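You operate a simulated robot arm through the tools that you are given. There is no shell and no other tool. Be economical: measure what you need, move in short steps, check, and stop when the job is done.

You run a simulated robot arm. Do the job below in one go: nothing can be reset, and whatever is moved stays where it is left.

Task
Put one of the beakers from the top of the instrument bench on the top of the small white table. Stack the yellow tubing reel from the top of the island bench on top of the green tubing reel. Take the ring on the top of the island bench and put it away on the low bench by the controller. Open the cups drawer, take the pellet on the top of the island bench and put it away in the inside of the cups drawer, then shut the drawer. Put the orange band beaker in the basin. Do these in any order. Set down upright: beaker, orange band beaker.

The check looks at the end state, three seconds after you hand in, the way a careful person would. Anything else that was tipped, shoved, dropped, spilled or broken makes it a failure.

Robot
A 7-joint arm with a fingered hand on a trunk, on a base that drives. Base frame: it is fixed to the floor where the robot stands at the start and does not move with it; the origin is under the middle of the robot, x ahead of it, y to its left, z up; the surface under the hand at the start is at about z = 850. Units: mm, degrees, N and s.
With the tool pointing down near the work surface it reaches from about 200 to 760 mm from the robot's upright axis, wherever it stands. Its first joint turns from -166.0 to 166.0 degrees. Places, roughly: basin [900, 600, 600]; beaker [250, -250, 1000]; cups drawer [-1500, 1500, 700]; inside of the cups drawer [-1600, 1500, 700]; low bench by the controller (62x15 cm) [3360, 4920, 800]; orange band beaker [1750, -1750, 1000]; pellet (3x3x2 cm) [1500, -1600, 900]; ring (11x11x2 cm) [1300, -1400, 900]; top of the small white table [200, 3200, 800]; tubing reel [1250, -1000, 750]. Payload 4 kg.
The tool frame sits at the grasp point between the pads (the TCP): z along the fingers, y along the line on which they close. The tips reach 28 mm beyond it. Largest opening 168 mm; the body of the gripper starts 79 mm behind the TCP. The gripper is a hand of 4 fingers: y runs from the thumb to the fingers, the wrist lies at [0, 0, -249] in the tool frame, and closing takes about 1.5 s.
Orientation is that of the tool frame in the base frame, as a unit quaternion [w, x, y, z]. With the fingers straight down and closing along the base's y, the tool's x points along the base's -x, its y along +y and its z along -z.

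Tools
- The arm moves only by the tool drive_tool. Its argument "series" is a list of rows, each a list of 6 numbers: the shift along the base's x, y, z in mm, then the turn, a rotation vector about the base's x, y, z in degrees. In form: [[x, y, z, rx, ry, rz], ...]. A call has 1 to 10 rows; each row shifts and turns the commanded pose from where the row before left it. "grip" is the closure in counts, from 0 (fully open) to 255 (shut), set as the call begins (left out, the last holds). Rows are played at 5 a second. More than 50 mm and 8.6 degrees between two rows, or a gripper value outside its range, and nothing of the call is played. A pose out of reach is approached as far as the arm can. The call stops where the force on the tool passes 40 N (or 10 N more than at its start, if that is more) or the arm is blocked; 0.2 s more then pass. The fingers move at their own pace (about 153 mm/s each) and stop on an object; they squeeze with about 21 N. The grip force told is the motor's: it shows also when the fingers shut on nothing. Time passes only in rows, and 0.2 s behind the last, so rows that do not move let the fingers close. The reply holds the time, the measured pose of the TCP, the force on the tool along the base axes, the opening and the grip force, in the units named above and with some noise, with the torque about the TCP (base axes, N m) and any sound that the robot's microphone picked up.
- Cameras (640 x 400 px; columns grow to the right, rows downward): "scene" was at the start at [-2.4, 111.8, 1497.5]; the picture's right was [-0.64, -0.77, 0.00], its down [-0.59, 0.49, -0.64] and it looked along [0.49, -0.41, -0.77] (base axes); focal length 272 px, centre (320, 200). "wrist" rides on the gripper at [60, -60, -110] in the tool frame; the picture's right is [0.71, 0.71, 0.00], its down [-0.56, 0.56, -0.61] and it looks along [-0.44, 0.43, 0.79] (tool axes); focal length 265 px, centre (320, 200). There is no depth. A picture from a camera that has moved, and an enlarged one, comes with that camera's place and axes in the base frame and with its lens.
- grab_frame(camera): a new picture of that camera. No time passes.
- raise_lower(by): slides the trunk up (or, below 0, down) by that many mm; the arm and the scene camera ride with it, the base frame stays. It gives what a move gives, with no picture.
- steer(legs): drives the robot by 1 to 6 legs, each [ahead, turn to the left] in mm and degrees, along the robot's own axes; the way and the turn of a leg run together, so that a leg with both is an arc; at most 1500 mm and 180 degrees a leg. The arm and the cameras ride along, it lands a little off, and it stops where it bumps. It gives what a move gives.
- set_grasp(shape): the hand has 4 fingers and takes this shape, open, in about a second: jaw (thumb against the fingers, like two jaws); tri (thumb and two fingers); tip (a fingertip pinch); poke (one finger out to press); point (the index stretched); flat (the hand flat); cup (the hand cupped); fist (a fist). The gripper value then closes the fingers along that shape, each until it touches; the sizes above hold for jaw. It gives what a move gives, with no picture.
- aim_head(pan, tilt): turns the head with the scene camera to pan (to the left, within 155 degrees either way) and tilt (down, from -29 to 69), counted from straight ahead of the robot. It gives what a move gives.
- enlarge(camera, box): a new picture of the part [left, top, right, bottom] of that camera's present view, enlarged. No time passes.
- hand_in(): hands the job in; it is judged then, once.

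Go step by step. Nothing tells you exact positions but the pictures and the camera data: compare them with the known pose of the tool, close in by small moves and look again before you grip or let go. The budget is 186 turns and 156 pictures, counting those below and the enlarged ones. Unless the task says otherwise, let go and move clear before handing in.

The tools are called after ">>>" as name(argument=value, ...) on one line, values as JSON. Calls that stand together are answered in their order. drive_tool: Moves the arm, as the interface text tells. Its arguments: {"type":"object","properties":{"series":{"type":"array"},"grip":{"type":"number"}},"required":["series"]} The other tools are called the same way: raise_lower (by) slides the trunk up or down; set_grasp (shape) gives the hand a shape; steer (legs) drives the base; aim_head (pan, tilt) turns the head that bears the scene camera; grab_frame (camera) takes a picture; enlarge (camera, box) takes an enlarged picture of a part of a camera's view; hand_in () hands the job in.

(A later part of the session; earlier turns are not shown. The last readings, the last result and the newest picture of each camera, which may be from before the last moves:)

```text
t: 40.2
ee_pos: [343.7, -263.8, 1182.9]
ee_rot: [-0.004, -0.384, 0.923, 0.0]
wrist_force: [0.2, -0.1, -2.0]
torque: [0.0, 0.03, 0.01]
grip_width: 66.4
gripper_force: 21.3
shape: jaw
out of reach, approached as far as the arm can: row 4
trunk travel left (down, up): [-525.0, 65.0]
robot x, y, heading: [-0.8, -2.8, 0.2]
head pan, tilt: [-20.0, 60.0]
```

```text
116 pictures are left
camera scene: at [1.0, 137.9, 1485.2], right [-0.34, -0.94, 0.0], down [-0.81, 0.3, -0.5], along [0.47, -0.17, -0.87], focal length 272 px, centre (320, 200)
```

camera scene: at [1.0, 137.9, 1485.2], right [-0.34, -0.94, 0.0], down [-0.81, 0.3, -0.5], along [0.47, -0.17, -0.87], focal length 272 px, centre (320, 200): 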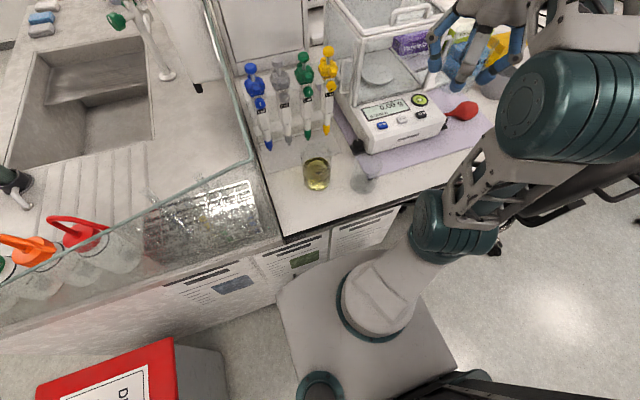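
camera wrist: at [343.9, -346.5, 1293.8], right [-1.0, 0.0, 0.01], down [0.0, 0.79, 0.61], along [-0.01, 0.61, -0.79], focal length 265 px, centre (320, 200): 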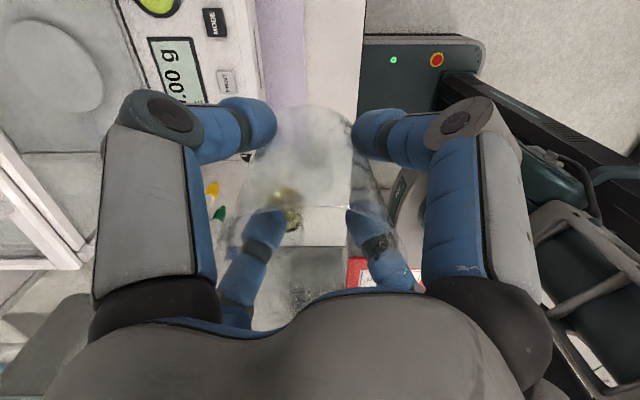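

The beaker is held securely at 66 mm. Now I'll back out, turn left, and drive up the aisle past the red bin to look for the small white table.

>>> steer(legs=[[-600, 0], [0, 90], [1200, 0]])

>>> aim_head(pan=0, tilt=20)

>>> grab_frame(camera="scene")

>>> aim_head(pan=90, tilt=35)

>>> grab_frame(camera="scene")

```text
t: 53.1
ee_pos: [-355.1, 1551.1, 1182.0]
ee_rot: [0.002, 0.928, -0.374, 0.003]
wrist_force: [-0.4, 0.3, -0.9]
torque: [0.01, 0.02, 0.02]
grip_width: 66.4
gripper_force: 21.3
shape: jaw
trunk travel left (down, up): [-525.0, 65.0]
robot x, y, heading: [-612.6, 1204.6, 90.8]
head pan, tilt: [-20.0, 60.0]
```

```text
t: 54.2
ee_pos: [-354.1, 1551.2, 1182.4]
ee_rot: [0.003, 0.927, -0.374, 0.002]
wrist_force: [-0.1, -0.3, -1.0]
torque: [0.0, 0.01, 0.0]
grip_width: 66.7
gripper_force: 20.8
shape: jaw
trunk travel left (down, up): [-525.0, 65.0]
robot x, y, heading: [-610.5, 1199.7, 91.1]
head pan, tilt: [0.0, 20.0]
```

```text
115 pictures are left
camera scene: at [-776.1, 1230.7, 1543.3], right [1.0, 0.02, 0.0], down [0.01, -0.34, -0.94], along [-0.02, 0.94, -0.34], focal length 272 px, centre (320, 200)
```

scene: 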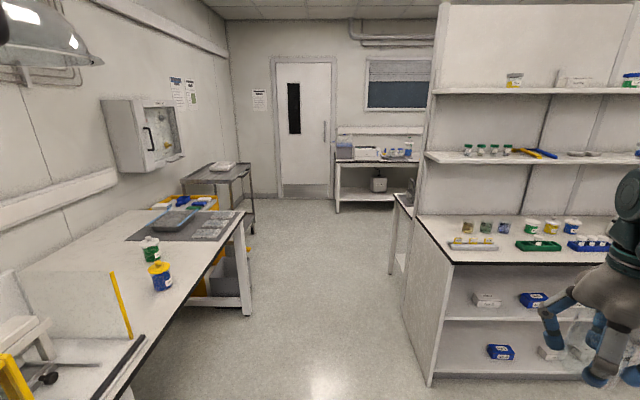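

```text
t: 55.9
ee_pos: [-352.7, 1550.0, 1182.4]
ee_rot: [0.002, 0.927, -0.374, 0.003]
wrist_force: [0.0, 0.8, -0.1]
torque: [-0.03, 0.0, 0.01]
grip_width: 66.5
gripper_force: 21.0
shape: jaw
trunk travel left (down, up): [-525.0, 65.0]
robot x, y, heading: [-610.9, 1203.0, 91.0]
head pan, tilt: [90.0, 35.0]
```

```text
114 pictures are left
camera scene: at [-862.7, 1136.1, 1519.5], right [-0.02, 1.0, 0.0], down [0.57, 0.01, -0.82], along [-0.82, -0.01, -0.57], focal length 272 px, centre (320, 200)
```

scene: 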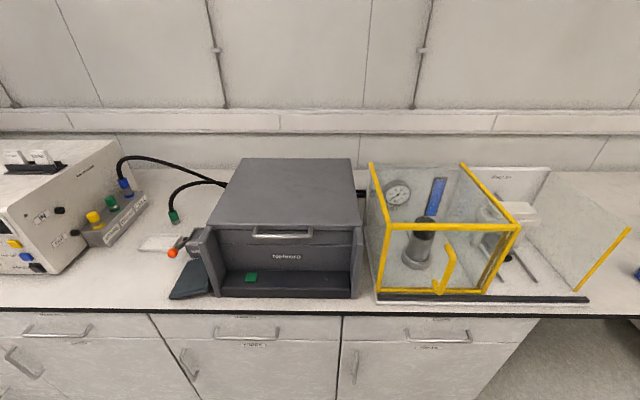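

A small white table stands right behind the shelf unit, around (0,3400). I'll bring the arm straight ahead of the robot, then drive up beside it.

>>> drive_tool(series=[[-45, 10, 0, 0, 0, 0], [-45, 10, 0, 0, 0, 0], [-45, 10, 0, 0, 0, 0], [-45, 10, 0, 0, 0, 0], [-45, 10, 0, 0, 0, 0], [-45, 10, 0, 0, 0, 0]])

>>> steer(legs=[[1400, 0]])

>>> aim_head(pan=-45, tilt=35)

>>> grab_frame(camera="scene")

```text
t: 57.3
ee_pos: [-622.8, 1611.8, 1185.5]
ee_rot: [0.003, 0.927, -0.374, 0.004]
wrist_force: [-1.2, -0.4, -1.2]
torque: [0.0, -0.03, 0.02]
grip_width: 66.5
gripper_force: 21.1
shape: jaw
trunk travel left (down, up): [-525.0, 65.0]
robot x, y, heading: [-611.1, 1199.8, 91.1]
head pan, tilt: [90.0, 35.0]
```

```text
t: 64.2
ee_pos: [-669.8, 2996.8, 1186.7]
ee_rot: [0.003, 0.932, -0.363, 0.003]
wrist_force: [-0.7, 0.6, -1.4]
torque: [-0.01, -0.03, 0.0]
grip_width: 66.3
gripper_force: 20.4
shape: jaw
trunk travel left (down, up): [-525.0, 65.0]
robot x, y, heading: [-647.2, 2586.5, 92.1]
head pan, tilt: [90.0, 35.0]
```

```text
t: 66.3
ee_pos: [-668.6, 2996.5, 1184.3]
ee_rot: [0.003, 0.932, -0.364, 0.002]
wrist_force: [-0.1, -0.3, -1.4]
torque: [0.01, -0.03, 0.02]
grip_width: 66.4
gripper_force: 20.6
shape: jaw
trunk travel left (down, up): [-525.0, 65.0]
robot x, y, heading: [-650.1, 2590.4, 92.3]
head pan, tilt: [-45.0, 35.0]
```

```text
113 pictures are left
camera scene: at [-752.6, 2584.8, 1519.5], right [0.73, -0.68, 0.0], down [-0.39, -0.42, -0.82], along [0.56, 0.6, -0.57], focal length 272 px, centre (320, 200)
```

scene: 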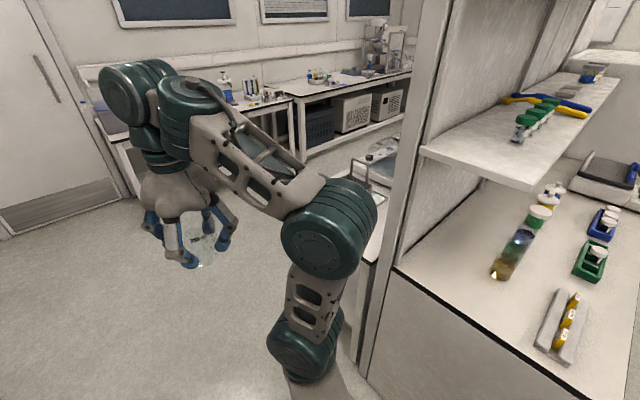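

The table behind the shelf has something on it. Driving on 700 mm and looking at it.

>>> steer(legs=[[720, 0]])

>>> aim_head(pan=-85, tilt=35)

>>> grab_frame(camera="scene")

```text
t: 70.2
ee_pos: [-686.4, 3709.5, 1185.9]
ee_rot: [0.004, 0.929, -0.37, 0.002]
wrist_force: [-0.1, 0.4, -0.9]
torque: [-0.01, -0.02, 0.03]
grip_width: 66.5
gripper_force: 20.8
shape: jaw
trunk travel left (down, up): [-525.0, 65.0]
robot x, y, heading: [-672.8, 3301.5, 91.7]
head pan, tilt: [-45.0, 35.0]
```

```text
t: 71.3
ee_pos: [-686.7, 3708.6, 1185.6]
ee_rot: [0.003, 0.929, -0.37, 0.002]
wrist_force: [0.3, 0.2, -0.7]
torque: [-0.02, 0.0, 0.01]
grip_width: 66.3
gripper_force: 20.7
shape: jaw
trunk travel left (down, up): [-525.0, 65.0]
robot x, y, heading: [-674.2, 3298.6, 91.4]
head pan, tilt: [-85.0, 35.0]
```

```text
112 pictures are left
camera scene: at [-748.8, 3244.5, 1519.5], right [0.11, -0.99, 0.0], down [-0.57, -0.06, -0.82], along [0.81, 0.09, -0.57], focal length 272 px, centre (320, 200)
```

scene: 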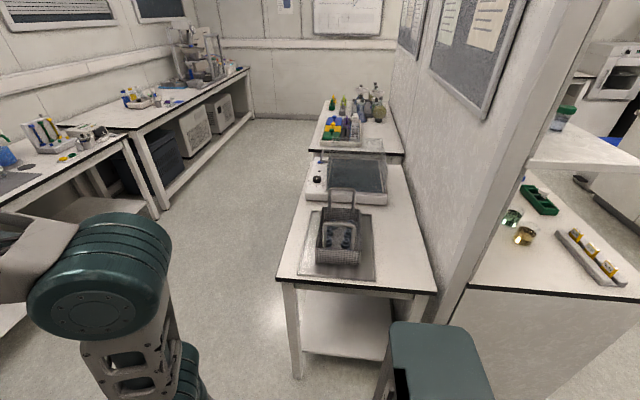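

The small white table spans about x −180…750, y 2946…3441, with a basket on a mat and a device on it; the front right strip is free. I'll turn to face it and move in a little.

>>> steer(legs=[[0, -91], [150, 0]])

>>> aim_head(pan=0, tilt=45)

>>> grab_frame(camera="scene")

```text
t: 76.6
ee_pos: [-111.6, 3304.9, 1185.7]
ee_rot: [-0.004, -0.386, 0.923, 0.0]
wrist_force: [0.3, 0.1, -1.1]
torque: [-0.01, 0.03, -0.03]
grip_width: 66.3
gripper_force: 21.6
shape: jaw
trunk travel left (down, up): [-525.0, 65.0]
robot x, y, heading: [-522.0, 3301.8, 0.2]
head pan, tilt: [-85.0, 35.0]
```

```text
t: 78.2
ee_pos: [-113.6, 3306.1, 1184.5]
ee_rot: [-0.004, -0.386, 0.923, 0.001]
wrist_force: [-0.5, -1.2, -0.9]
torque: [0.0, 0.01, -0.01]
grip_width: 66.0
gripper_force: 21.5
shape: jaw
trunk travel left (down, up): [-525.0, 65.0]
robot x, y, heading: [-522.3, 3301.4, 0.4]
head pan, tilt: [0.0, 45.0]
```

```text
111 pictures are left
camera scene: at [-502.9, 3462.3, 1504.7], right [0.0, -1.0, 0.0], down [-0.71, 0.0, -0.71], along [0.71, 0.0, -0.71], focal length 272 px, centre (320, 200)
```

scene: 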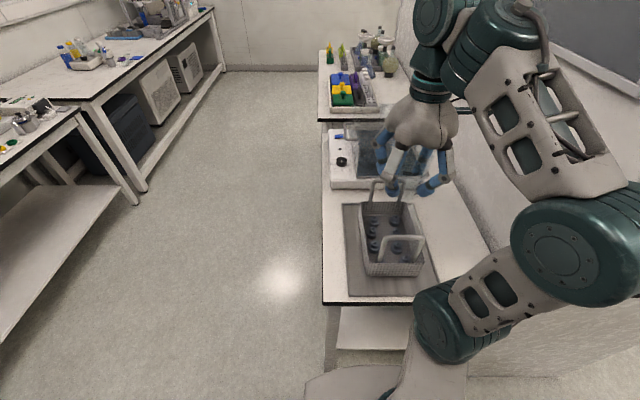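

I'll place the beaker on the free strip at about (-60,3035). Moving over it and lowering partway.

>>> drive_tool(series=[[9, -45, 0, 0, 0, 0], [9, -45, 0, 0, 0, 0], [9, -45, 0, 0, 0, 0], [9, -45, 0, 0, 0, 0], [9, -45, 0, 0, 0, 0], [9, -45, 0, 0, 0, 0]])

>>> drive_tool(series=[[0, 0, -45, 0, 0, 0], [0, 0, -45, 0, 0, 0], [0, 0, -45, 0, 0, 0], [0, 0, -45, 0, 0, 0], [0, 0, -45, 0, 0, 0], [0, 0, -45, 0, 0, 0]])

>>> grab_frame(camera="scene")

>>> grab_frame(camera="wrist")

```text
t: 79.6
ee_pos: [-55.0, 3036.4, 1184.4]
ee_rot: [-0.003, -0.386, 0.922, 0.0]
wrist_force: [-0.1, 0.0, -1.1]
torque: [0.05, 0.0, 0.03]
grip_width: 65.9
gripper_force: 21.5
shape: jaw
trunk travel left (down, up): [-525.0, 65.0]
robot x, y, heading: [-524.5, 3300.3, 0.3]
head pan, tilt: [0.0, 45.0]
```

```text
t: 81.0
ee_pos: [-56.1, 3035.6, 916.5]
ee_rot: [-0.003, -0.385, 0.923, 0.0]
wrist_force: [0.9, 0.8, -1.2]
torque: [-0.04, 0.03, 0.02]
grip_width: 65.7
gripper_force: 21.1
shape: jaw
trunk travel left (down, up): [-525.0, 65.0]
robot x, y, heading: [-522.4, 3300.4, 0.4]
head pan, tilt: [0.0, 45.0]
```

```text
110 pictures are left
camera scene: at [-502.7, 3462.4, 1504.7], right [0.0, -1.0, 0.0], down [-0.71, 0.0, -0.71], along [0.71, 0.0, -0.71], focal length 272 px, centre (320, 200)
```

scene: 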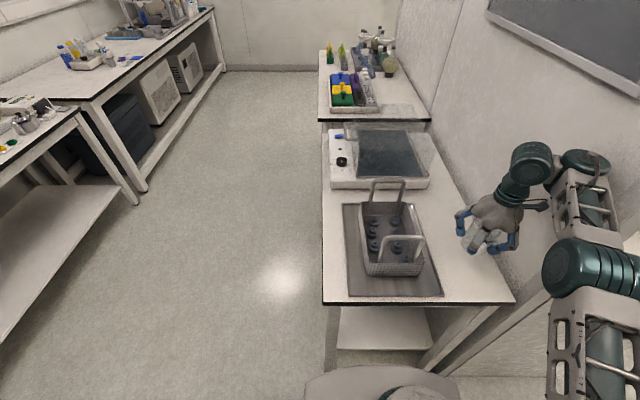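

```text
109 pictures are left
camera wrist: at [-55.9, 2952.7, 1027.1], right [-1.0, -0.01, 0.01], down [0.0, 0.79, 0.61], along [-0.01, 0.61, -0.79], focal length 265 px, centre (320, 200)
```

wrist: 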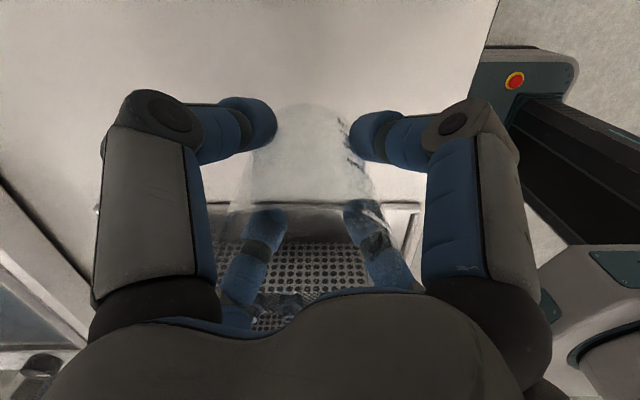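

Clear of the basket and above the bare table. Lowering gently to contact.

>>> drive_tool(series=[[0, 0, -25, 0, 0, 0], [0, 0, -25, 0, 0, 0], [0, 0, -6, 0, 0, 0], [0, 0, 0, 0, 0, 0]])

>>> drive_tool(series=[[0, 0, -3, 0, 0, 0], [0, 0, -3, 0, 0, 0]])

>>> enlarge(camera="scene", box=[420, 180, 560, 290])

```text
t: 82.0
ee_pos: [-55.8, 3034.9, 859.5]
ee_rot: [-0.004, -0.386, 0.922, 0.001]
wrist_force: [0.3, -0.5, -1.0]
torque: [-0.05, 0.0, -0.03]
grip_width: 65.8
gripper_force: 20.9
shape: jaw
trunk travel left (down, up): [-525.0, 65.0]
robot x, y, heading: [-527.4, 3302.6, 0.3]
head pan, tilt: [0.0, 45.0]
```

```text
t: 82.6
ee_pos: [-57.7, 3036.5, 852.8]
ee_rot: [-0.004, -0.386, 0.923, 0.001]
wrist_force: [-0.6, 0.1, -1.6]
torque: [0.02, 0.01, 0.02]
grip_width: 65.5
gripper_force: 20.8
shape: jaw
trunk travel left (down, up): [-525.0, 65.0]
robot x, y, heading: [-524.8, 3300.4, 0.5]
head pan, tilt: [0.0, 45.0]
```

```text
3.64 times, centred on (490, 235) of scene
camera zoom: at [-502.9, 3462.1, 1504.7], right [0.0, -1.0, 0.0], down [-0.71, 0.0, -0.71], along [0.71, 0.0, -0.71], focal length 988 px, centre (-298, 73)
```

zoom: 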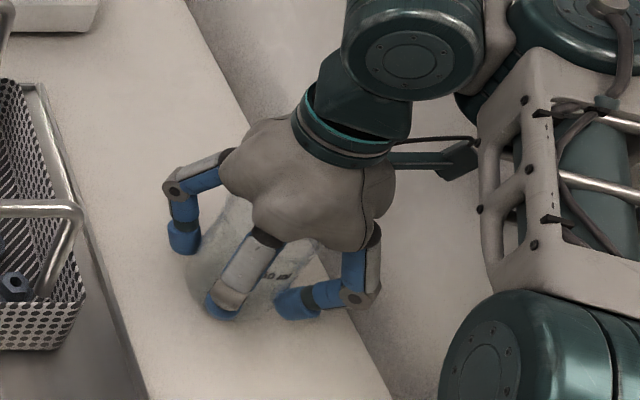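

Still in free air by a few mm; continuing down in small steps.

>>> drive_tool(series=[[0, 0, -3, 0, 0, 0], [0, 0, 0, 0, 0, 0]])

>>> drive_tool(series=[[0, 0, -3, 0, 0, 0], [0, 0, 0, 0, 0, 0]])

>>> drive_tool(series=[[0, 0, -3, 0, 0, 0], [0, 0, 0, 0, 0, 0]])

```text
t: 83.2
ee_pos: [-58.5, 3035.8, 849.9]
ee_rot: [-0.004, -0.385, 0.923, 0.0]
wrist_force: [-0.5, 0.1, -1.7]
torque: [0.02, 0.0, 0.02]
grip_width: 66.0
gripper_force: 20.4
shape: jaw
trunk travel left (down, up): [-525.0, 65.0]
robot x, y, heading: [-520.4, 3300.9, 0.2]
head pan, tilt: [0.0, 45.0]
```

```text
t: 83.8
ee_pos: [-58.4, 3035.9, 847.4]
ee_rot: [-0.004, -0.386, 0.923, 0.0]
wrist_force: [0.7, 0.2, 3.6]
torque: [-0.03, 0.04, 0.0]
grip_width: 66.0
gripper_force: 21.0
shape: jaw
trunk travel left (down, up): [-525.0, 65.0]
robot x, y, heading: [-523.5, 3304.6, 0.1]
head pan, tilt: [0.0, 45.0]
```

```text
t: 84.4
ee_pos: [-57.3, 3036.7, 846.2]
ee_rot: [-0.002, -0.386, 0.922, 0.0]
wrist_force: [2.7, -1.8, 23.1]
torque: [0.02, 0.18, 0.0]
grip_width: 66.2
gripper_force: 21.5
shape: jaw
trunk travel left (down, up): [-525.0, 65.0]
robot x, y, heading: [-518.7, 3301.0, 0.2]
head pan, tilt: [0.0, 45.0]
```

Contact. Easing the pressure, opening, and retreating straight up.

>>> drive_tool(series=[[0, 0, 2, 0, 0, 0], [0, 0, 0, 0, 0, 0]])

>>> drive_tool(series=[[0, 0, 0, 0, 0, 0], [0, 0, 0, 0, 0, 0], [0, 0, 0, 0, 0, 0], [0, 0, 0, 0, 0, 0]], grip=60)

>>> drive_tool(series=[[0, 0, 30, 0, 0, 0], [0, 0, 40, 0, 0, 0], [0, 0, 50, 0, 0, 0], [0, 0, 50, 0, 0, 0], [0, 0, 50, 0, 0, 0], [0, 0, 50, 0, 0, 0], [0, 0, 50, 0, 0, 0]])

>>> grab_frame(camera="scene")

```text
t: 85.0
ee_pos: [-58.6, 3036.7, 844.7]
ee_rot: [-0.004, -0.386, 0.923, 0.0]
wrist_force: [4.5, 0.3, 16.3]
torque: [-0.03, 0.04, 0.04]
grip_width: 66.1
gripper_force: 21.2
shape: jaw
trunk travel left (down, up): [-525.0, 65.0]
robot x, y, heading: [-526.2, 3302.8, 0.3]
head pan, tilt: [0.0, 45.0]
```

```text
t: 86.0
ee_pos: [-57.9, 3035.3, 845.3]
ee_rot: [-0.004, -0.386, 0.923, 0.0]
wrist_force: [-0.5, 0.4, -0.3]
torque: [0.01, 0.01, 0.04]
grip_width: 127.9
gripper_force: 0.0
shape: jaw
trunk travel left (down, up): [-525.0, 65.0]
robot x, y, heading: [-522.5, 3303.6, 0.2]
head pan, tilt: [0.0, 45.0]
```

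```text
t: 87.6
ee_pos: [-62.9, 3038.4, 1167.5]
ee_rot: [-0.005, -0.387, 0.922, 0.0]
wrist_force: [-0.2, 0.5, 0.6]
torque: [-0.08, 0.02, 0.0]
grip_width: 128.4
gripper_force: 0.0
shape: jaw
trunk travel left (down, up): [-525.0, 65.0]
robot x, y, heading: [-522.7, 3299.5, 0.3]
head pan, tilt: [0.0, 45.0]
```

```text
107 pictures are left
camera scene: at [-502.5, 3464.7, 1504.3], right [0.0, -1.0, 0.0], down [-0.71, 0.0, -0.71], along [0.71, 0.0, -0.71], focal length 272 px, centre (320, 200)
```

scene: 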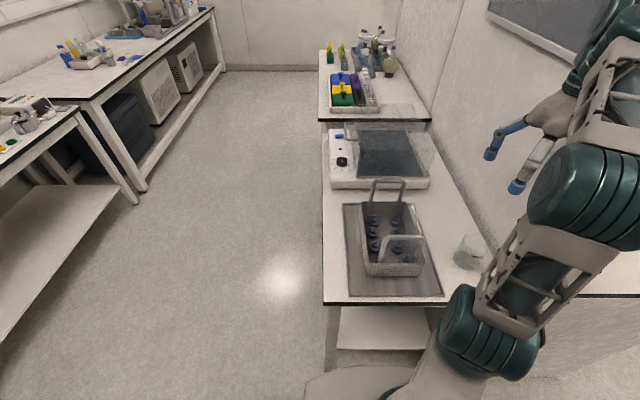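

The beaker stands upright on the table. Now I'll tuck the arm ahead, back out and drive toward the aisle, looking at the drawer labels on the way.

>>> drive_tool(series=[[-10, 45, 0, 0, 0, 0], [-10, 45, 0, 0, 0, 0], [-10, 45, 0, 0, 0, 0], [-10, 45, 0, 0, 0, 0], [-10, 45, 0, 0, 0, 0], [-10, 40, 0, 0, 0, 0]])

>>> steer(legs=[[-140, 0], [0, -90], [1480, 0]])

>>> aim_head(pan=-75, tilt=45)

>>> grab_frame(camera="scene")

>>> enlarge(camera="scene", box=[160, 160, 480, 360])

```text
t: 89.0
ee_pos: [-117.4, 3302.3, 1167.7]
ee_rot: [-0.004, -0.385, 0.923, 0.0]
wrist_force: [-0.2, -0.1, -0.3]
torque: [-0.03, 0.0, -0.02]
grip_width: 128.6
gripper_force: 0.0
shape: jaw
trunk travel left (down, up): [-525.0, 65.0]
robot x, y, heading: [-519.4, 3303.6, 0.3]
head pan, tilt: [0.0, 45.0]
```

```text
t: 101.0
ee_pos: [-684.4, 1429.4, 1168.8]
ee_rot: [-0.003, 0.385, 0.923, 0.003]
wrist_force: [-0.1, -0.4, 1.7]
torque: [-0.02, -0.03, 0.01]
grip_width: 128.5
gripper_force: 0.1
shape: jaw
trunk travel left (down, up): [-525.0, 65.0]
robot x, y, heading: [-678.2, 1837.6, -90.4]
head pan, tilt: [0.0, 45.0]
```

```text
t: 102.5
ee_pos: [-683.7, 1429.8, 1166.3]
ee_rot: [-0.002, 0.385, 0.923, 0.003]
wrist_force: [0.0, 0.7, 0.4]
torque: [-0.01, -0.01, -0.01]
grip_width: 128.4
gripper_force: 0.0
shape: jaw
trunk travel left (down, up): [-525.0, 65.0]
robot x, y, heading: [-679.5, 1837.3, -90.6]
head pan, tilt: [-75.0, 45.0]
```

```text
106 pictures are left
camera scene: at [-594.6, 1870.6, 1504.7], right [-0.25, 0.97, 0.0], down [0.68, 0.18, -0.71], along [-0.68, -0.18, -0.71], focal length 272 px, centre (320, 200)
```

scene: 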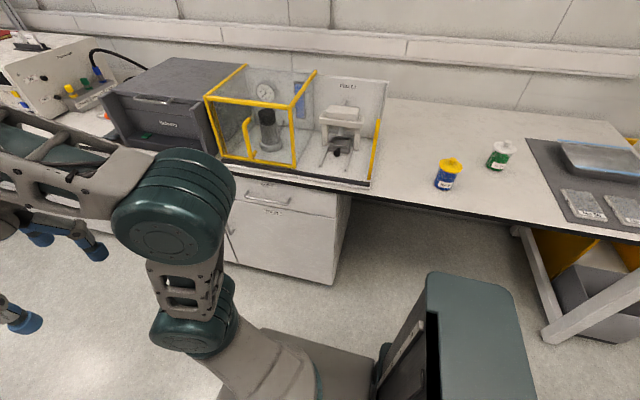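

```text
2.00 times, centred on (320, 260) of scene
camera zoom: at [-594.6, 1870.6, 1504.7], right [-0.25, 0.97, 0.0], down [0.68, 0.18, -0.71], along [-0.68, -0.18, -0.71], focal length 543 px, centre (320, 80)
```

zoom: 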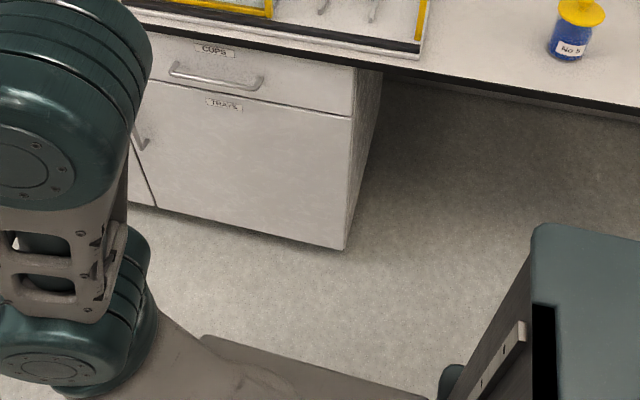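

The CUPS drawer is the end top drawer, handle at about (-1300,1461,719). I'll try the fingertip-pinch shape and see how the fingers lie, since I can open the drawer now.

>>> set_grasp(shape="tip")

>>> grab_frame(camera="wrist")

>>> aim_head(pan=0, tilt=40)

>>> grab_frame(camera="scene")

```text
t: 103.4
ee_pos: [-683.3, 1429.7, 1166.6]
ee_rot: [-0.003, 0.386, 0.922, 0.002]
wrist_force: [0.0, -0.2, 0.1]
torque: [0.0, 0.0, 0.0]
grip_width: 167.9
gripper_force: 0.1
shape: tip
trunk travel left (down, up): [-525.0, 65.0]
robot x, y, heading: [-679.4, 1835.7, -90.3]
head pan, tilt: [-75.0, 45.0]
```

```text
104 pictures are left
camera wrist: at [-769.0, 1431.4, 1278.4], right [0.01, 1.0, 0.01], down [0.79, -0.01, 0.61], along [0.61, 0.0, -0.79], focal length 265 px, centre (320, 200)
```

wrist: 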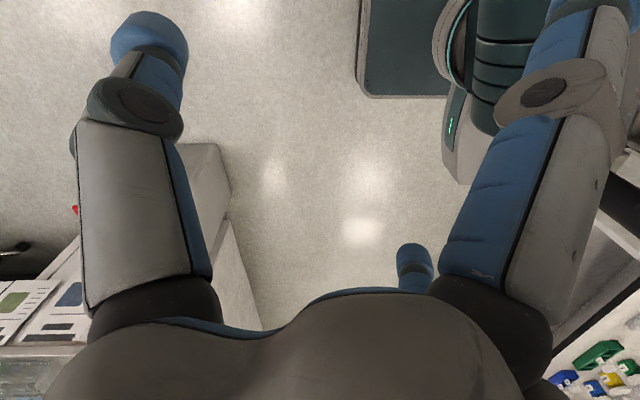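

```text
t: 104.9
ee_pos: [-683.3, 1429.8, 1168.3]
ee_rot: [-0.002, 0.385, 0.923, 0.002]
wrist_force: [0.0, -0.4, 1.1]
torque: [-0.02, -0.01, 0.02]
grip_width: 167.6
gripper_force: 0.0
shape: tip
trunk travel left (down, up): [-525.0, 65.0]
robot x, y, heading: [-676.4, 1827.6, -90.7]
head pan, tilt: [0.0, 40.0]
```

```text
103 pictures are left
camera scene: at [-516.7, 1806.0, 1511.9], right [-1.0, 0.01, 0.0], down [0.01, 0.64, -0.77], along [-0.01, -0.77, -0.64], focal length 272 px, centre (320, 200)
```

scene: 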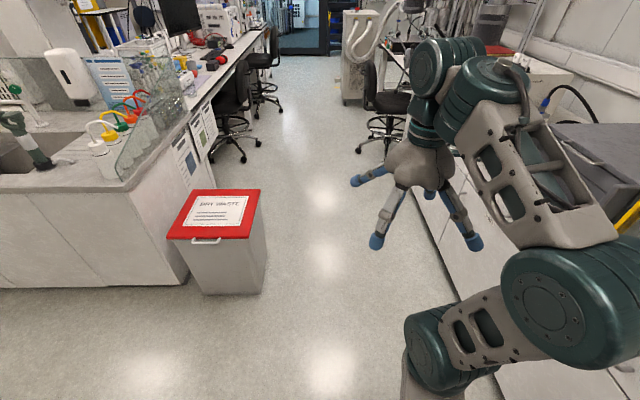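

In "tip", thumb and one finger oppose along tool y while the side fingers splay out: good for the handle. I'll position the robot facing the drawer with a standoff.

>>> steer(legs=[[370, 0], [0, -90], [-200, 0]])

>>> drive_tool(series=[[-30, 0, 0, 0, 0, 8], [-30, 0, 0, 0, 0, 8], [-30, 0, 0, 0, 0, 8], [-30, 0, 0, 0, 0, 8], [-30, 0, 0, 0, 0, 8], [-30, 0, 0, 0, 0, 5]])

>>> aim_head(pan=20, tilt=40)

>>> grab_frame(camera="scene")

```text
t: 112.3
ee_pos: [-886.3, 1472.6, 1167.5]
ee_rot: [0.0, 0.93, 0.367, 0.004]
wrist_force: [0.3, -0.1, 0.2]
torque: [0.03, 0.02, 0.0]
grip_width: 168.1
gripper_force: 0.0
shape: tip
trunk travel left (down, up): [-525.0, 65.0]
robot x, y, heading: [-482.6, 1455.6, 177.9]
head pan, tilt: [0.0, 40.0]
```

```text
t: 113.7
ee_pos: [-1068.4, 1471.0, 1167.4]
ee_rot: [-0.001, 0.719, 0.695, 0.003]
wrist_force: [-0.4, -0.1, -0.1]
torque: [-0.01, -0.01, 0.01]
grip_width: 168.2
gripper_force: 0.2
shape: tip
trunk travel left (down, up): [-525.0, 65.0]
robot x, y, heading: [-483.7, 1458.2, 177.8]
head pan, tilt: [0.0, 40.0]
```

```text
t: 114.5
ee_pos: [-1066.7, 1473.4, 1166.9]
ee_rot: [-0.001, 0.719, 0.695, 0.003]
wrist_force: [0.0, 0.6, 0.0]
torque: [0.0, -0.02, 0.02]
grip_width: 168.1
gripper_force: 0.0
shape: tip
trunk travel left (down, up): [-525.0, 65.0]
robot x, y, heading: [-480.2, 1454.2, 178.0]
head pan, tilt: [20.0, 40.0]
```

```text
102 pictures are left
camera scene: at [-510.9, 1263.2, 1511.9], right [-0.31, 0.95, 0.0], down [0.61, 0.2, -0.77], along [-0.73, -0.23, -0.64], focal length 272 px, centre (320, 200)
```

scene: 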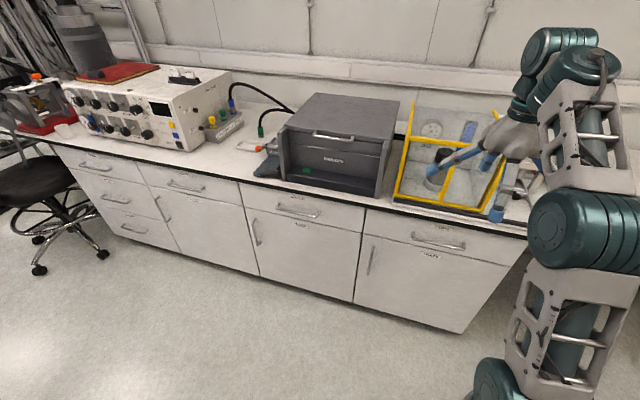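

The handle is at about (-1300,1476,735). Pitching the hand to point horizontally at the drawer.

>>> drive_tool(series=[[0, 0, 0, 0, 8.5, 0], [0, 0, 0, 0, 8.5, 0], [0, 0, 0, 0, 8.5, 0], [0, 0, 0, 0, 8.5, 0], [0, 0, 0, 0, 8.5, 0], [0, 0, 0, 0, 8.5, 0], [0, 0, 0, 0, 8.5, 0], [0, 0, 0, 0, 8.5, 0], [0, 0, 0, 0, 8.5, 0], [0, 0, 0, 0, 8.5, 0]])

>>> drive_tool(series=[[0, 0, 0, 0, 5, 0], [0, 0, 0, 0, 0, 0]])

>>> raise_lower(by=-430)

>>> grab_frame(camera="wrist")

>>> grab_frame(camera="scene")

```text
t: 116.7
ee_pos: [-1186.5, 1483.0, 1233.3]
ee_rot: [-0.448, 0.55, 0.531, -0.463]
wrist_force: [-0.7, -1.3, 0.3]
torque: [0.03, -0.02, -0.09]
grip_width: 168.0
gripper_force: 0.2
shape: tip
out of reach, approached as far as the arm can: row 3, 4, 7, 8, 9, 10
trunk travel left (down, up): [-525.0, 65.0]
robot x, y, heading: [-482.0, 1457.9, 178.0]
head pan, tilt: [20.0, 40.0]
```

```text
t: 117.3
ee_pos: [-1196.8, 1486.1, 1237.3]
ee_rot: [-0.47, 0.53, 0.511, -0.487]
wrist_force: [-0.3, -0.4, -0.2]
torque: [0.02, 0.03, 0.0]
grip_width: 168.1
gripper_force: 0.1
shape: tip
out of reach, approached as far as the arm can: row 1
trunk travel left (down, up): [-525.0, 65.0]
robot x, y, heading: [-482.1, 1456.2, 178.1]
head pan, tilt: [20.0, 40.0]
```

```text
refused: -430 is not a number from -400 to 400
```

```text
101 pictures are left
camera wrist: at [-1093.4, 1550.1, 1305.6], right [0.06, 0.68, -0.73], down [0.66, -0.58, -0.49], along [-0.75, -0.45, -0.48], focal length 265 px, centre (320, 200)
```

wrist: 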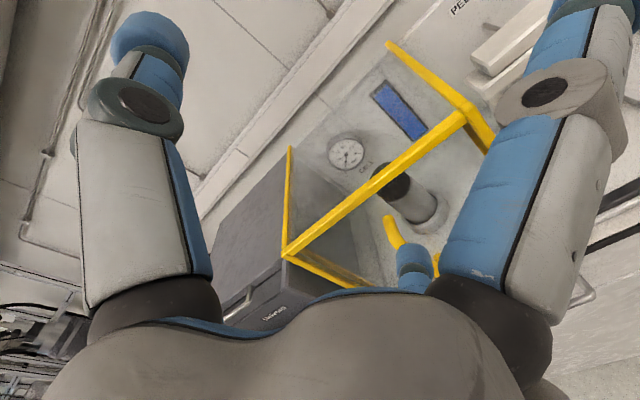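

```text
100 pictures are left
camera scene: at [-511.1, 1262.9, 1511.9], right [-0.31, 0.95, 0.0], down [0.61, 0.2, -0.77], along [-0.73, -0.23, -0.64], focal length 272 px, centre (320, 200)
```

scene: 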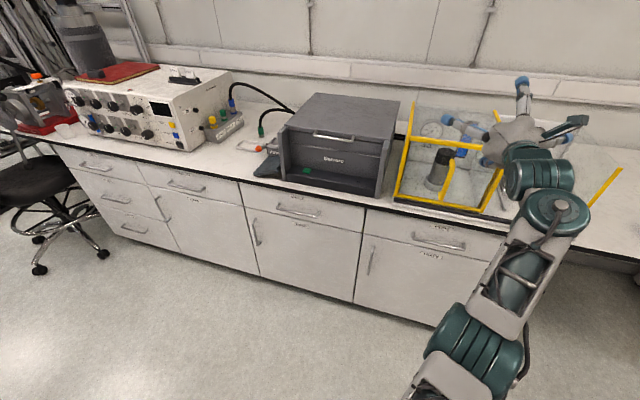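

The hand is now horizontal, with the arm pushed out to a reach of 715 mm. Lowering the trunk to bring it to drawer height.

>>> raise_lower(by=-400)

>>> grab_frame(camera="scene")

```text
t: 121.2
ee_pos: [-1197.3, 1485.6, 837.5]
ee_rot: [-0.47, 0.531, 0.51, -0.487]
wrist_force: [0.2, 0.0, 0.6]
torque: [-0.01, 0.02, 0.0]
grip_width: 168.0
gripper_force: 0.0
shape: tip
trunk travel left (down, up): [-125.0, 465.0]
robot x, y, heading: [-484.0, 1457.5, 177.9]
head pan, tilt: [20.0, 40.0]
```

```text
99 pictures are left
camera scene: at [-510.9, 1263.0, 1111.9], right [-0.31, 0.95, 0.0], down [0.61, 0.2, -0.77], along [-0.73, -0.23, -0.64], focal length 272 px, centre (320, 200)
```

scene: 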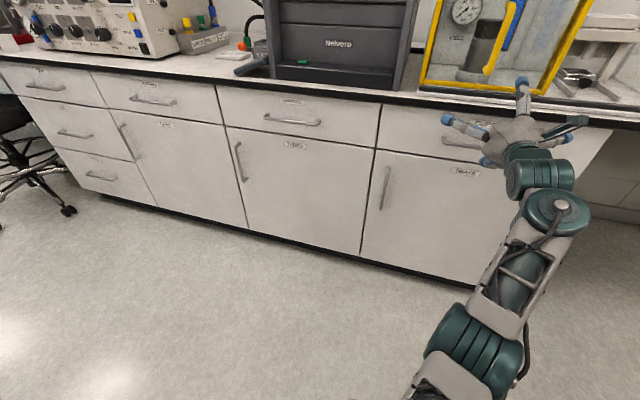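

Lowering another 95 mm to handle height and inspecting the alignment.

>>> raise_lower(by=-95)

>>> enlarge(camera="scene", box=[360, 40, 620, 200])

>>> grab_frame(camera="wrist")

```text
t: 122.5
ee_pos: [-1197.2, 1485.3, 742.5]
ee_rot: [-0.471, 0.53, 0.51, -0.487]
wrist_force: [-0.1, 0.7, -0.6]
torque: [0.01, -0.01, -0.02]
grip_width: 168.1
gripper_force: 0.0
shape: tip
trunk travel left (down, up): [-30.0, 560.0]
robot x, y, heading: [-488.1, 1457.3, 177.9]
head pan, tilt: [20.0, 40.0]
```

```text
2.46 times, centred on (490, 120) of scene
camera zoom: at [-510.9, 1263.0, 1016.9], right [-0.31, 0.95, 0.0], down [0.61, 0.2, -0.77], along [-0.73, -0.23, -0.64], focal length 669 px, centre (-98, 397)
```

zoom: 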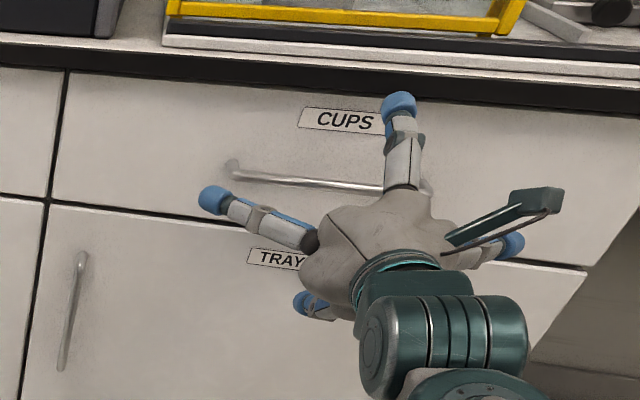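

```text
97 pictures are left
camera wrist: at [-1093.3, 1550.2, 810.6], right [0.06, 0.68, -0.73], down [0.66, -0.58, -0.48], along [-0.75, -0.45, -0.48], focal length 265 px, centre (320, 200)
```

wrist: 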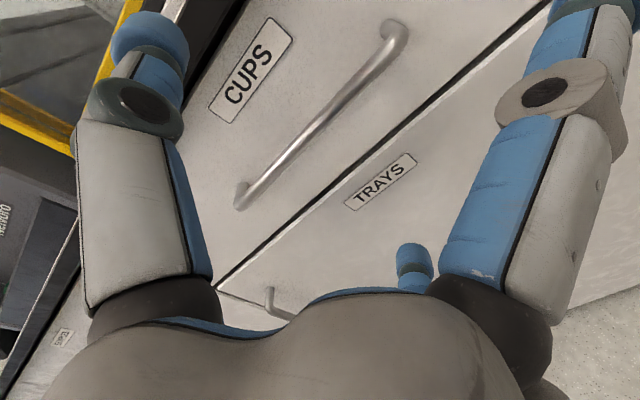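

The handle centre is at (-1311,1486,737), aligned with the TCP. Driving forward in two steps.

>>> steer(legs=[[60, 0]])

>>> enlarge(camera="scene", box=[360, 40, 620, 200])

>>> grab_frame(camera="wrist")

```text
t: 123.4
ee_pos: [-1256.9, 1487.8, 742.6]
ee_rot: [-0.469, 0.53, 0.511, -0.488]
wrist_force: [-0.4, 0.5, 0.4]
torque: [0.02, 0.02, -0.03]
grip_width: 168.0
gripper_force: 0.0
shape: tip
trunk travel left (down, up): [-30.0, 560.0]
robot x, y, heading: [-541.3, 1461.4, 177.5]
head pan, tilt: [20.0, 40.0]
```

```text
2.46 times, centred on (490, 120) of scene
camera zoom: at [-570.2, 1265.2, 1016.9], right [-0.31, 0.95, 0.0], down [0.61, 0.2, -0.77], along [-0.73, -0.24, -0.64], focal length 669 px, centre (-98, 397)
```

zoom: 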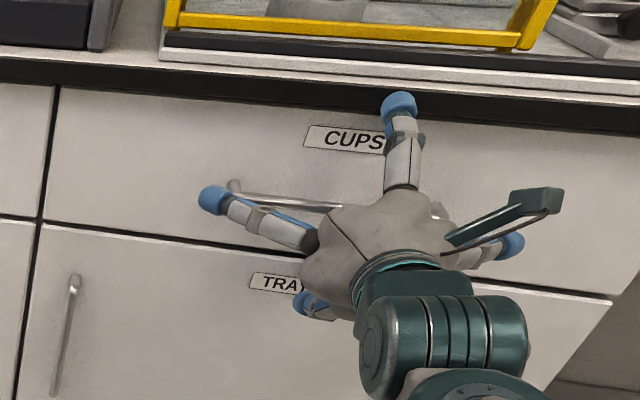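

```text
95 pictures are left
camera wrist: at [-1152.7, 1552.0, 810.5], right [0.06, 0.68, -0.73], down [0.66, -0.58, -0.48], along [-0.75, -0.45, -0.48], focal length 265 px, centre (320, 200)
```

wrist: 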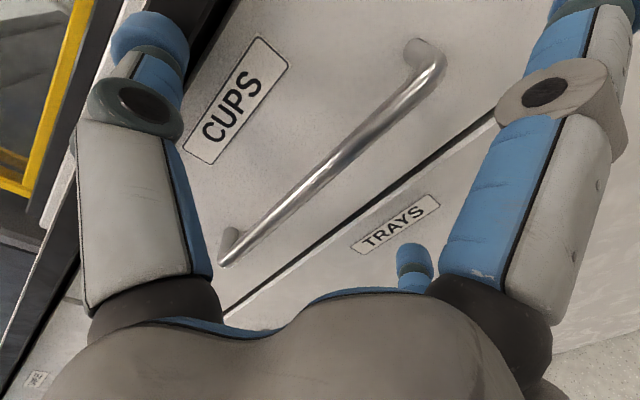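

I'll half-close the pinch so the thumb clears the bench edge, then go the last 45 mm.

>>> drive_tool(series=[[0, 0, -4, 0, 0, 0], [0, 0, 0, 0, 0, 0], [0, 0, 0, 0, 0, 0]], grip=130)

>>> grab_frame(camera="wrist")

```text
t: 124.2
ee_pos: [-1258.8, 1488.5, 738.2]
ee_rot: [-0.47, 0.53, 0.511, -0.487]
wrist_force: [0.0, 0.0, -0.3]
torque: [0.01, -0.03, -0.02]
grip_width: 82.9
gripper_force: 0.2
shape: tip
trunk travel left (down, up): [-30.0, 560.0]
robot x, y, heading: [-541.5, 1456.3, 178.0]
head pan, tilt: [20.0, 40.0]
```

```text
94 pictures are left
camera wrist: at [-1154.1, 1552.1, 807.2], right [0.06, 0.68, -0.73], down [0.66, -0.58, -0.48], along [-0.75, -0.45, -0.48], focal length 265 px, centre (320, 200)
```

wrist: 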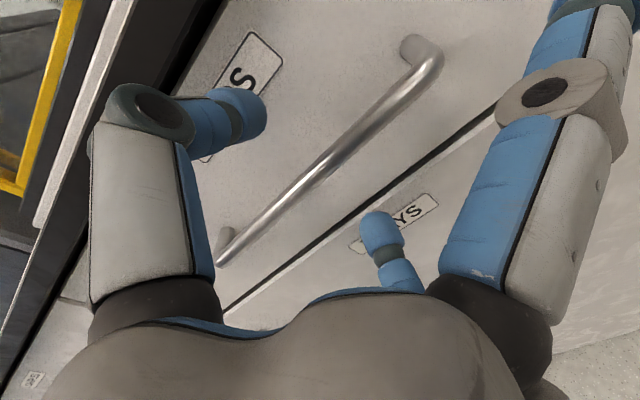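

>>> drive_tool(series=[[-12, 0, 0, 0, 0, 0], [-12, 0, 0, 0, 0, 0], [-12, 0, 0, 0, 0, 0], [-6, 0, 0, 0, 0, 0]])

>>> drive_tool(series=[[0, 0, 0, 0, 0, 0], [0, 0, 0, 0, 0, 0], [0, 0, 0, 0, 0, 0], [0, 0, 0, 0, 0, 0], [0, 0, 0, 0, 0, 0], [0, 0, 0, 0, 0, 0]], grip=255)

>>> grab_frame(camera="wrist")

```text
t: 124.9
ee_pos: [-1275.3, 1489.7, 747.4]
ee_rot: [-0.476, 0.524, 0.508, -0.49]
wrist_force: [28.8, -1.8, -0.2]
torque: [0.04, 1.22, 0.09]
grip_width: 79.7
gripper_force: 0.0
shape: tip
trunk travel left (down, up): [-30.0, 560.0]
robot x, y, heading: [-539.1, 1455.2, 177.9]
head pan, tilt: [20.0, 40.0]
stopped in row 3: the force on the tool passed its limit at 47 N (the readings are from after the stop); the commanded pose is now the measured one
```

```text
t: 126.3
ee_pos: [-1278.5, 1489.9, 739.8]
ee_rot: [-0.472, 0.529, 0.51, -0.487]
wrist_force: [17.4, -2.4, -24.2]
torque: [0.05, 0.0, 0.13]
grip_width: 15.4
gripper_force: 20.7
shape: tip
trunk travel left (down, up): [-30.0, 560.0]
robot x, y, heading: [-544.2, 1460.8, 178.1]
head pan, tilt: [20.0, 40.0]
```

```text
93 pictures are left
camera wrist: at [-1175.5, 1553.1, 807.2], right [0.06, 0.68, -0.73], down [0.66, -0.58, -0.49], along [-0.75, -0.45, -0.48], focal length 265 px, centre (320, 200)
```

wrist: 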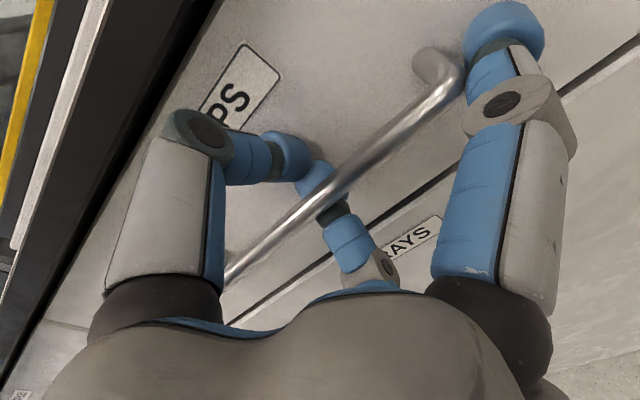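

The pinch has wrapped around the bar (15 mm). Pulling by driving backward.

>>> steer(legs=[[-120, 0]])

>>> enlarge(camera="scene", box=[360, 0, 640, 200])

```text
t: 127.5
ee_pos: [-1155.2, 1488.3, 740.7]
ee_rot: [-0.474, 0.53, 0.509, -0.486]
wrist_force: [-2.1, 7.4, -19.1]
torque: [0.0, 0.06, 0.08]
grip_width: 14.2
gripper_force: 20.7
shape: tip
trunk travel left (down, up): [-30.0, 560.0]
robot x, y, heading: [-420.1, 1450.1, 177.5]
head pan, tilt: [20.0, 40.0]
```

```text
2.00 times, centred on (500, 100) of scene
camera zoom: at [-448.7, 1261.2, 1017.0], right [-0.3, 0.95, 0.0], down [0.61, 0.2, -0.77], along [-0.73, -0.23, -0.64], focal length 543 px, centre (-40, 400)
```

zoom: 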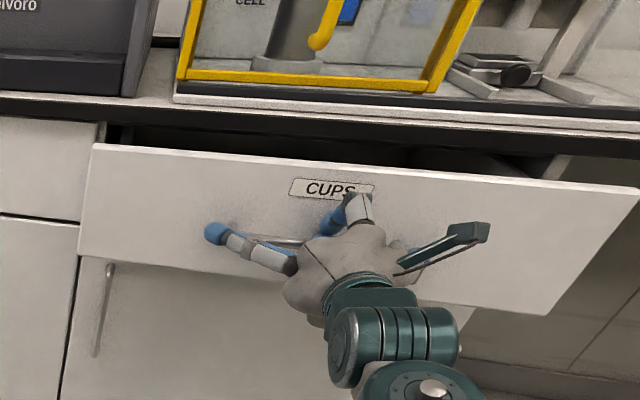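

The drawer opens. Pulling a further 150 mm.

>>> steer(legs=[[-150, 0]])

>>> grab_frame(camera="scene")

```text
t: 128.9
ee_pos: [-1008.1, 1483.9, 739.2]
ee_rot: [-0.473, 0.53, 0.508, -0.486]
wrist_force: [-0.7, 16.5, -16.4]
torque: [-0.05, 0.12, 0.08]
grip_width: 14.3
gripper_force: 20.7
shape: tip
trunk travel left (down, up): [-30.0, 560.0]
robot x, y, heading: [-271.0, 1447.1, 177.7]
head pan, tilt: [20.0, 40.0]
```

```text
91 pictures are left
camera scene: at [-301.0, 1256.0, 1017.1], right [-0.3, 0.95, 0.0], down [0.61, 0.19, -0.77], along [-0.73, -0.23, -0.64], focal length 272 px, centre (320, 200)
```

scene: 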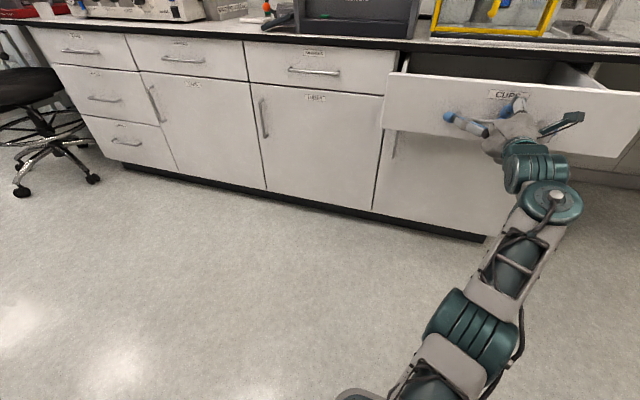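

Drawer is open about 270 mm. Releasing the handle and backing off.

>>> drive_tool(series=[[0, 0, 0, 0, 0, 0], [0, 0, 0, 0, 0, 0], [0, 0, 0, 0, 0, 0], [0, 0, 0, 0, 0, 0]], grip=110)

>>> steer(legs=[[-150, 0]])

>>> raise_lower(by=400)

>>> grab_frame(camera="scene")

```text
t: 129.9
ee_pos: [-1006.4, 1482.4, 740.7]
ee_rot: [-0.473, 0.531, 0.507, -0.486]
wrist_force: [-0.1, 0.6, 0.7]
torque: [-0.02, -0.01, -0.01]
grip_width: 95.4
gripper_force: 0.0
shape: tip
trunk travel left (down, up): [-30.0, 560.0]
robot x, y, heading: [-270.5, 1444.9, 177.7]
head pan, tilt: [20.0, 40.0]
```

```text
t: 131.2
ee_pos: [-860.5, 1477.0, 740.5]
ee_rot: [-0.473, 0.53, 0.508, -0.486]
wrist_force: [-0.4, 0.4, 0.9]
torque: [0.0, 0.03, 0.01]
grip_width: 95.2
gripper_force: 0.0
shape: tip
trunk travel left (down, up): [-30.0, 560.0]
robot x, y, heading: [-122.3, 1442.9, 177.5]
head pan, tilt: [20.0, 40.0]
```

```text
t: 135.1
ee_pos: [-861.3, 1476.0, 1141.1]
ee_rot: [-0.473, 0.531, 0.508, -0.487]
wrist_force: [-0.5, 0.0, -0.7]
torque: [0.04, 0.0, -0.01]
grip_width: 95.3
gripper_force: 0.0
shape: tip
trunk travel left (down, up): [-430.0, 160.0]
robot x, y, heading: [-123.8, 1446.3, 177.8]
head pan, tilt: [20.0, 40.0]
```

```text
90 pictures are left
camera scene: at [-152.4, 1249.0, 1416.9], right [-0.31, 0.95, 0.0], down [0.61, 0.2, -0.77], along [-0.73, -0.23, -0.64], focal length 272 px, centre (320, 200)
```

scene: 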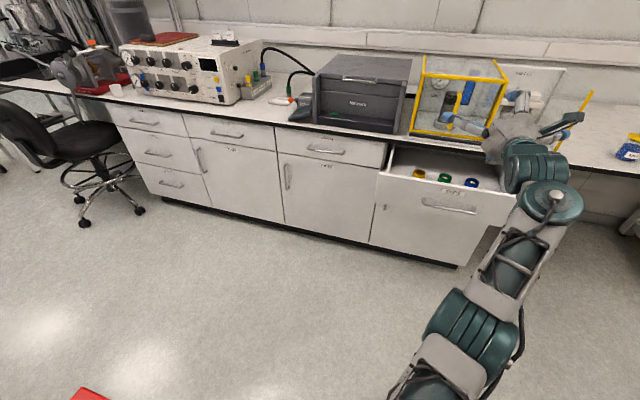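

Jars sit at the drawer's front; there is space. I'll return the hand to pointing down, then turn and drive toward the far aisle.

>>> drive_tool(series=[[25, 0, 0, 0, -8.5, 0], [25, 0, 0, 0, -8.5, 0], [25, 0, 0, 0, -8.5, 0], [25, 0, 0, 0, -8.5, 0], [25, 0, 0, 0, -8.5, 0], [25, 0, 0, 0, -8.5, 0], [25, 0, 0, 0, -8.5, 0], [25, 0, 0, 0, -8.5, 0], [25, 0, 0, 0, -8.5, 0], [25, 0, 0, 0, -8.5, 0]])

>>> steer(legs=[[0, -178], [1400, 0]])

>>> aim_head(pan=-40, tilt=30)

>>> grab_frame(camera="scene")

>>> aim_head(pan=30, tilt=25)

>>> grab_frame(camera="scene")

```text
t: 137.3
ee_pos: [-659.0, 1478.2, 1141.5]
ee_rot: [-0.052, 0.719, 0.692, -0.043]
wrist_force: [-0.1, 0.7, -1.0]
torque: [-0.04, -0.03, 0.03]
grip_width: 95.2
gripper_force: 0.0
shape: tip
out of reach, approached as far as the arm can: row 6, 7, 10
trunk travel left (down, up): [-430.0, 160.0]
robot x, y, heading: [-121.7, 1441.6, 177.8]
head pan, tilt: [20.0, 40.0]
```

```text
t: 151.4
ee_pos: [1796.6, 1506.7, 1141.4]
ee_rot: [-0.046, 0.727, -0.683, 0.052]
wrist_force: [0.4, 0.2, -0.4]
torque: [0.0, -0.04, 0.02]
grip_width: 95.8
gripper_force: 0.2
shape: tip
trunk travel left (down, up): [-430.0, 160.0]
robot x, y, heading: [1261.3, 1487.3, 3.6]
head pan, tilt: [20.0, 40.0]
```

```text
t: 152.7
ee_pos: [1797.4, 1507.1, 1141.4]
ee_rot: [-0.047, 0.727, -0.683, 0.051]
wrist_force: [0.1, -0.4, 0.7]
torque: [-0.01, -0.01, -0.02]
grip_width: 95.7
gripper_force: 0.0
shape: tip
trunk travel left (down, up): [-430.0, 160.0]
robot x, y, heading: [1261.6, 1488.6, 3.6]
head pan, tilt: [-40.0, 30.0]
```

```text
89 pictures are left
camera scene: at [1262.0, 1591.7, 1432.3], right [-0.59, -0.81, 0.0], down [-0.4, 0.3, -0.87], along [0.7, -0.51, -0.5], focal length 272 px, centre (320, 200)
```

scene: 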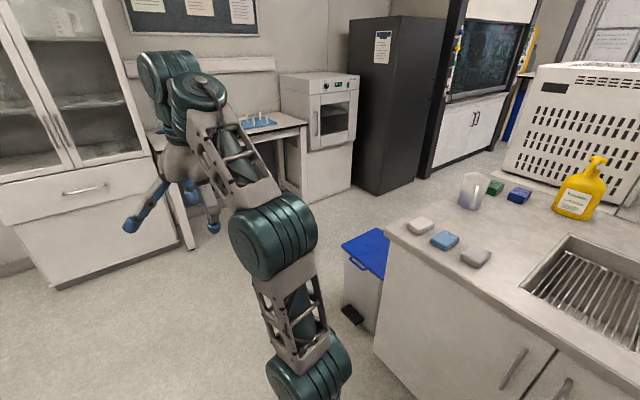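

```text
t: 154.1
ee_pos: [1795.8, 1506.8, 1141.8]
ee_rot: [-0.046, 0.727, -0.683, 0.051]
wrist_force: [0.7, 0.5, -0.7]
torque: [0.0, -0.02, 0.01]
grip_width: 95.6
gripper_force: 0.1
shape: tip
trunk travel left (down, up): [-430.0, 160.0]
robot x, y, heading: [1258.1, 1484.2, 3.5]
head pan, tilt: [30.0, 25.0]
```

```text
88 pictures are left
camera scene: at [1265.9, 1696.2, 1440.2], right [0.55, -0.83, 0.0], down [-0.35, -0.23, -0.91], along [0.76, 0.5, -0.42], focal length 272 px, centre (320, 200)
```

scene: 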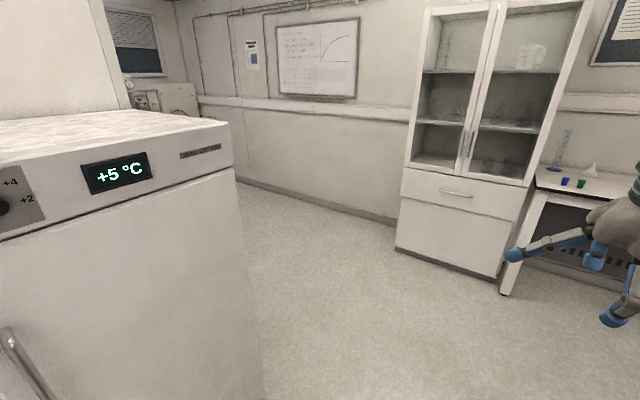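

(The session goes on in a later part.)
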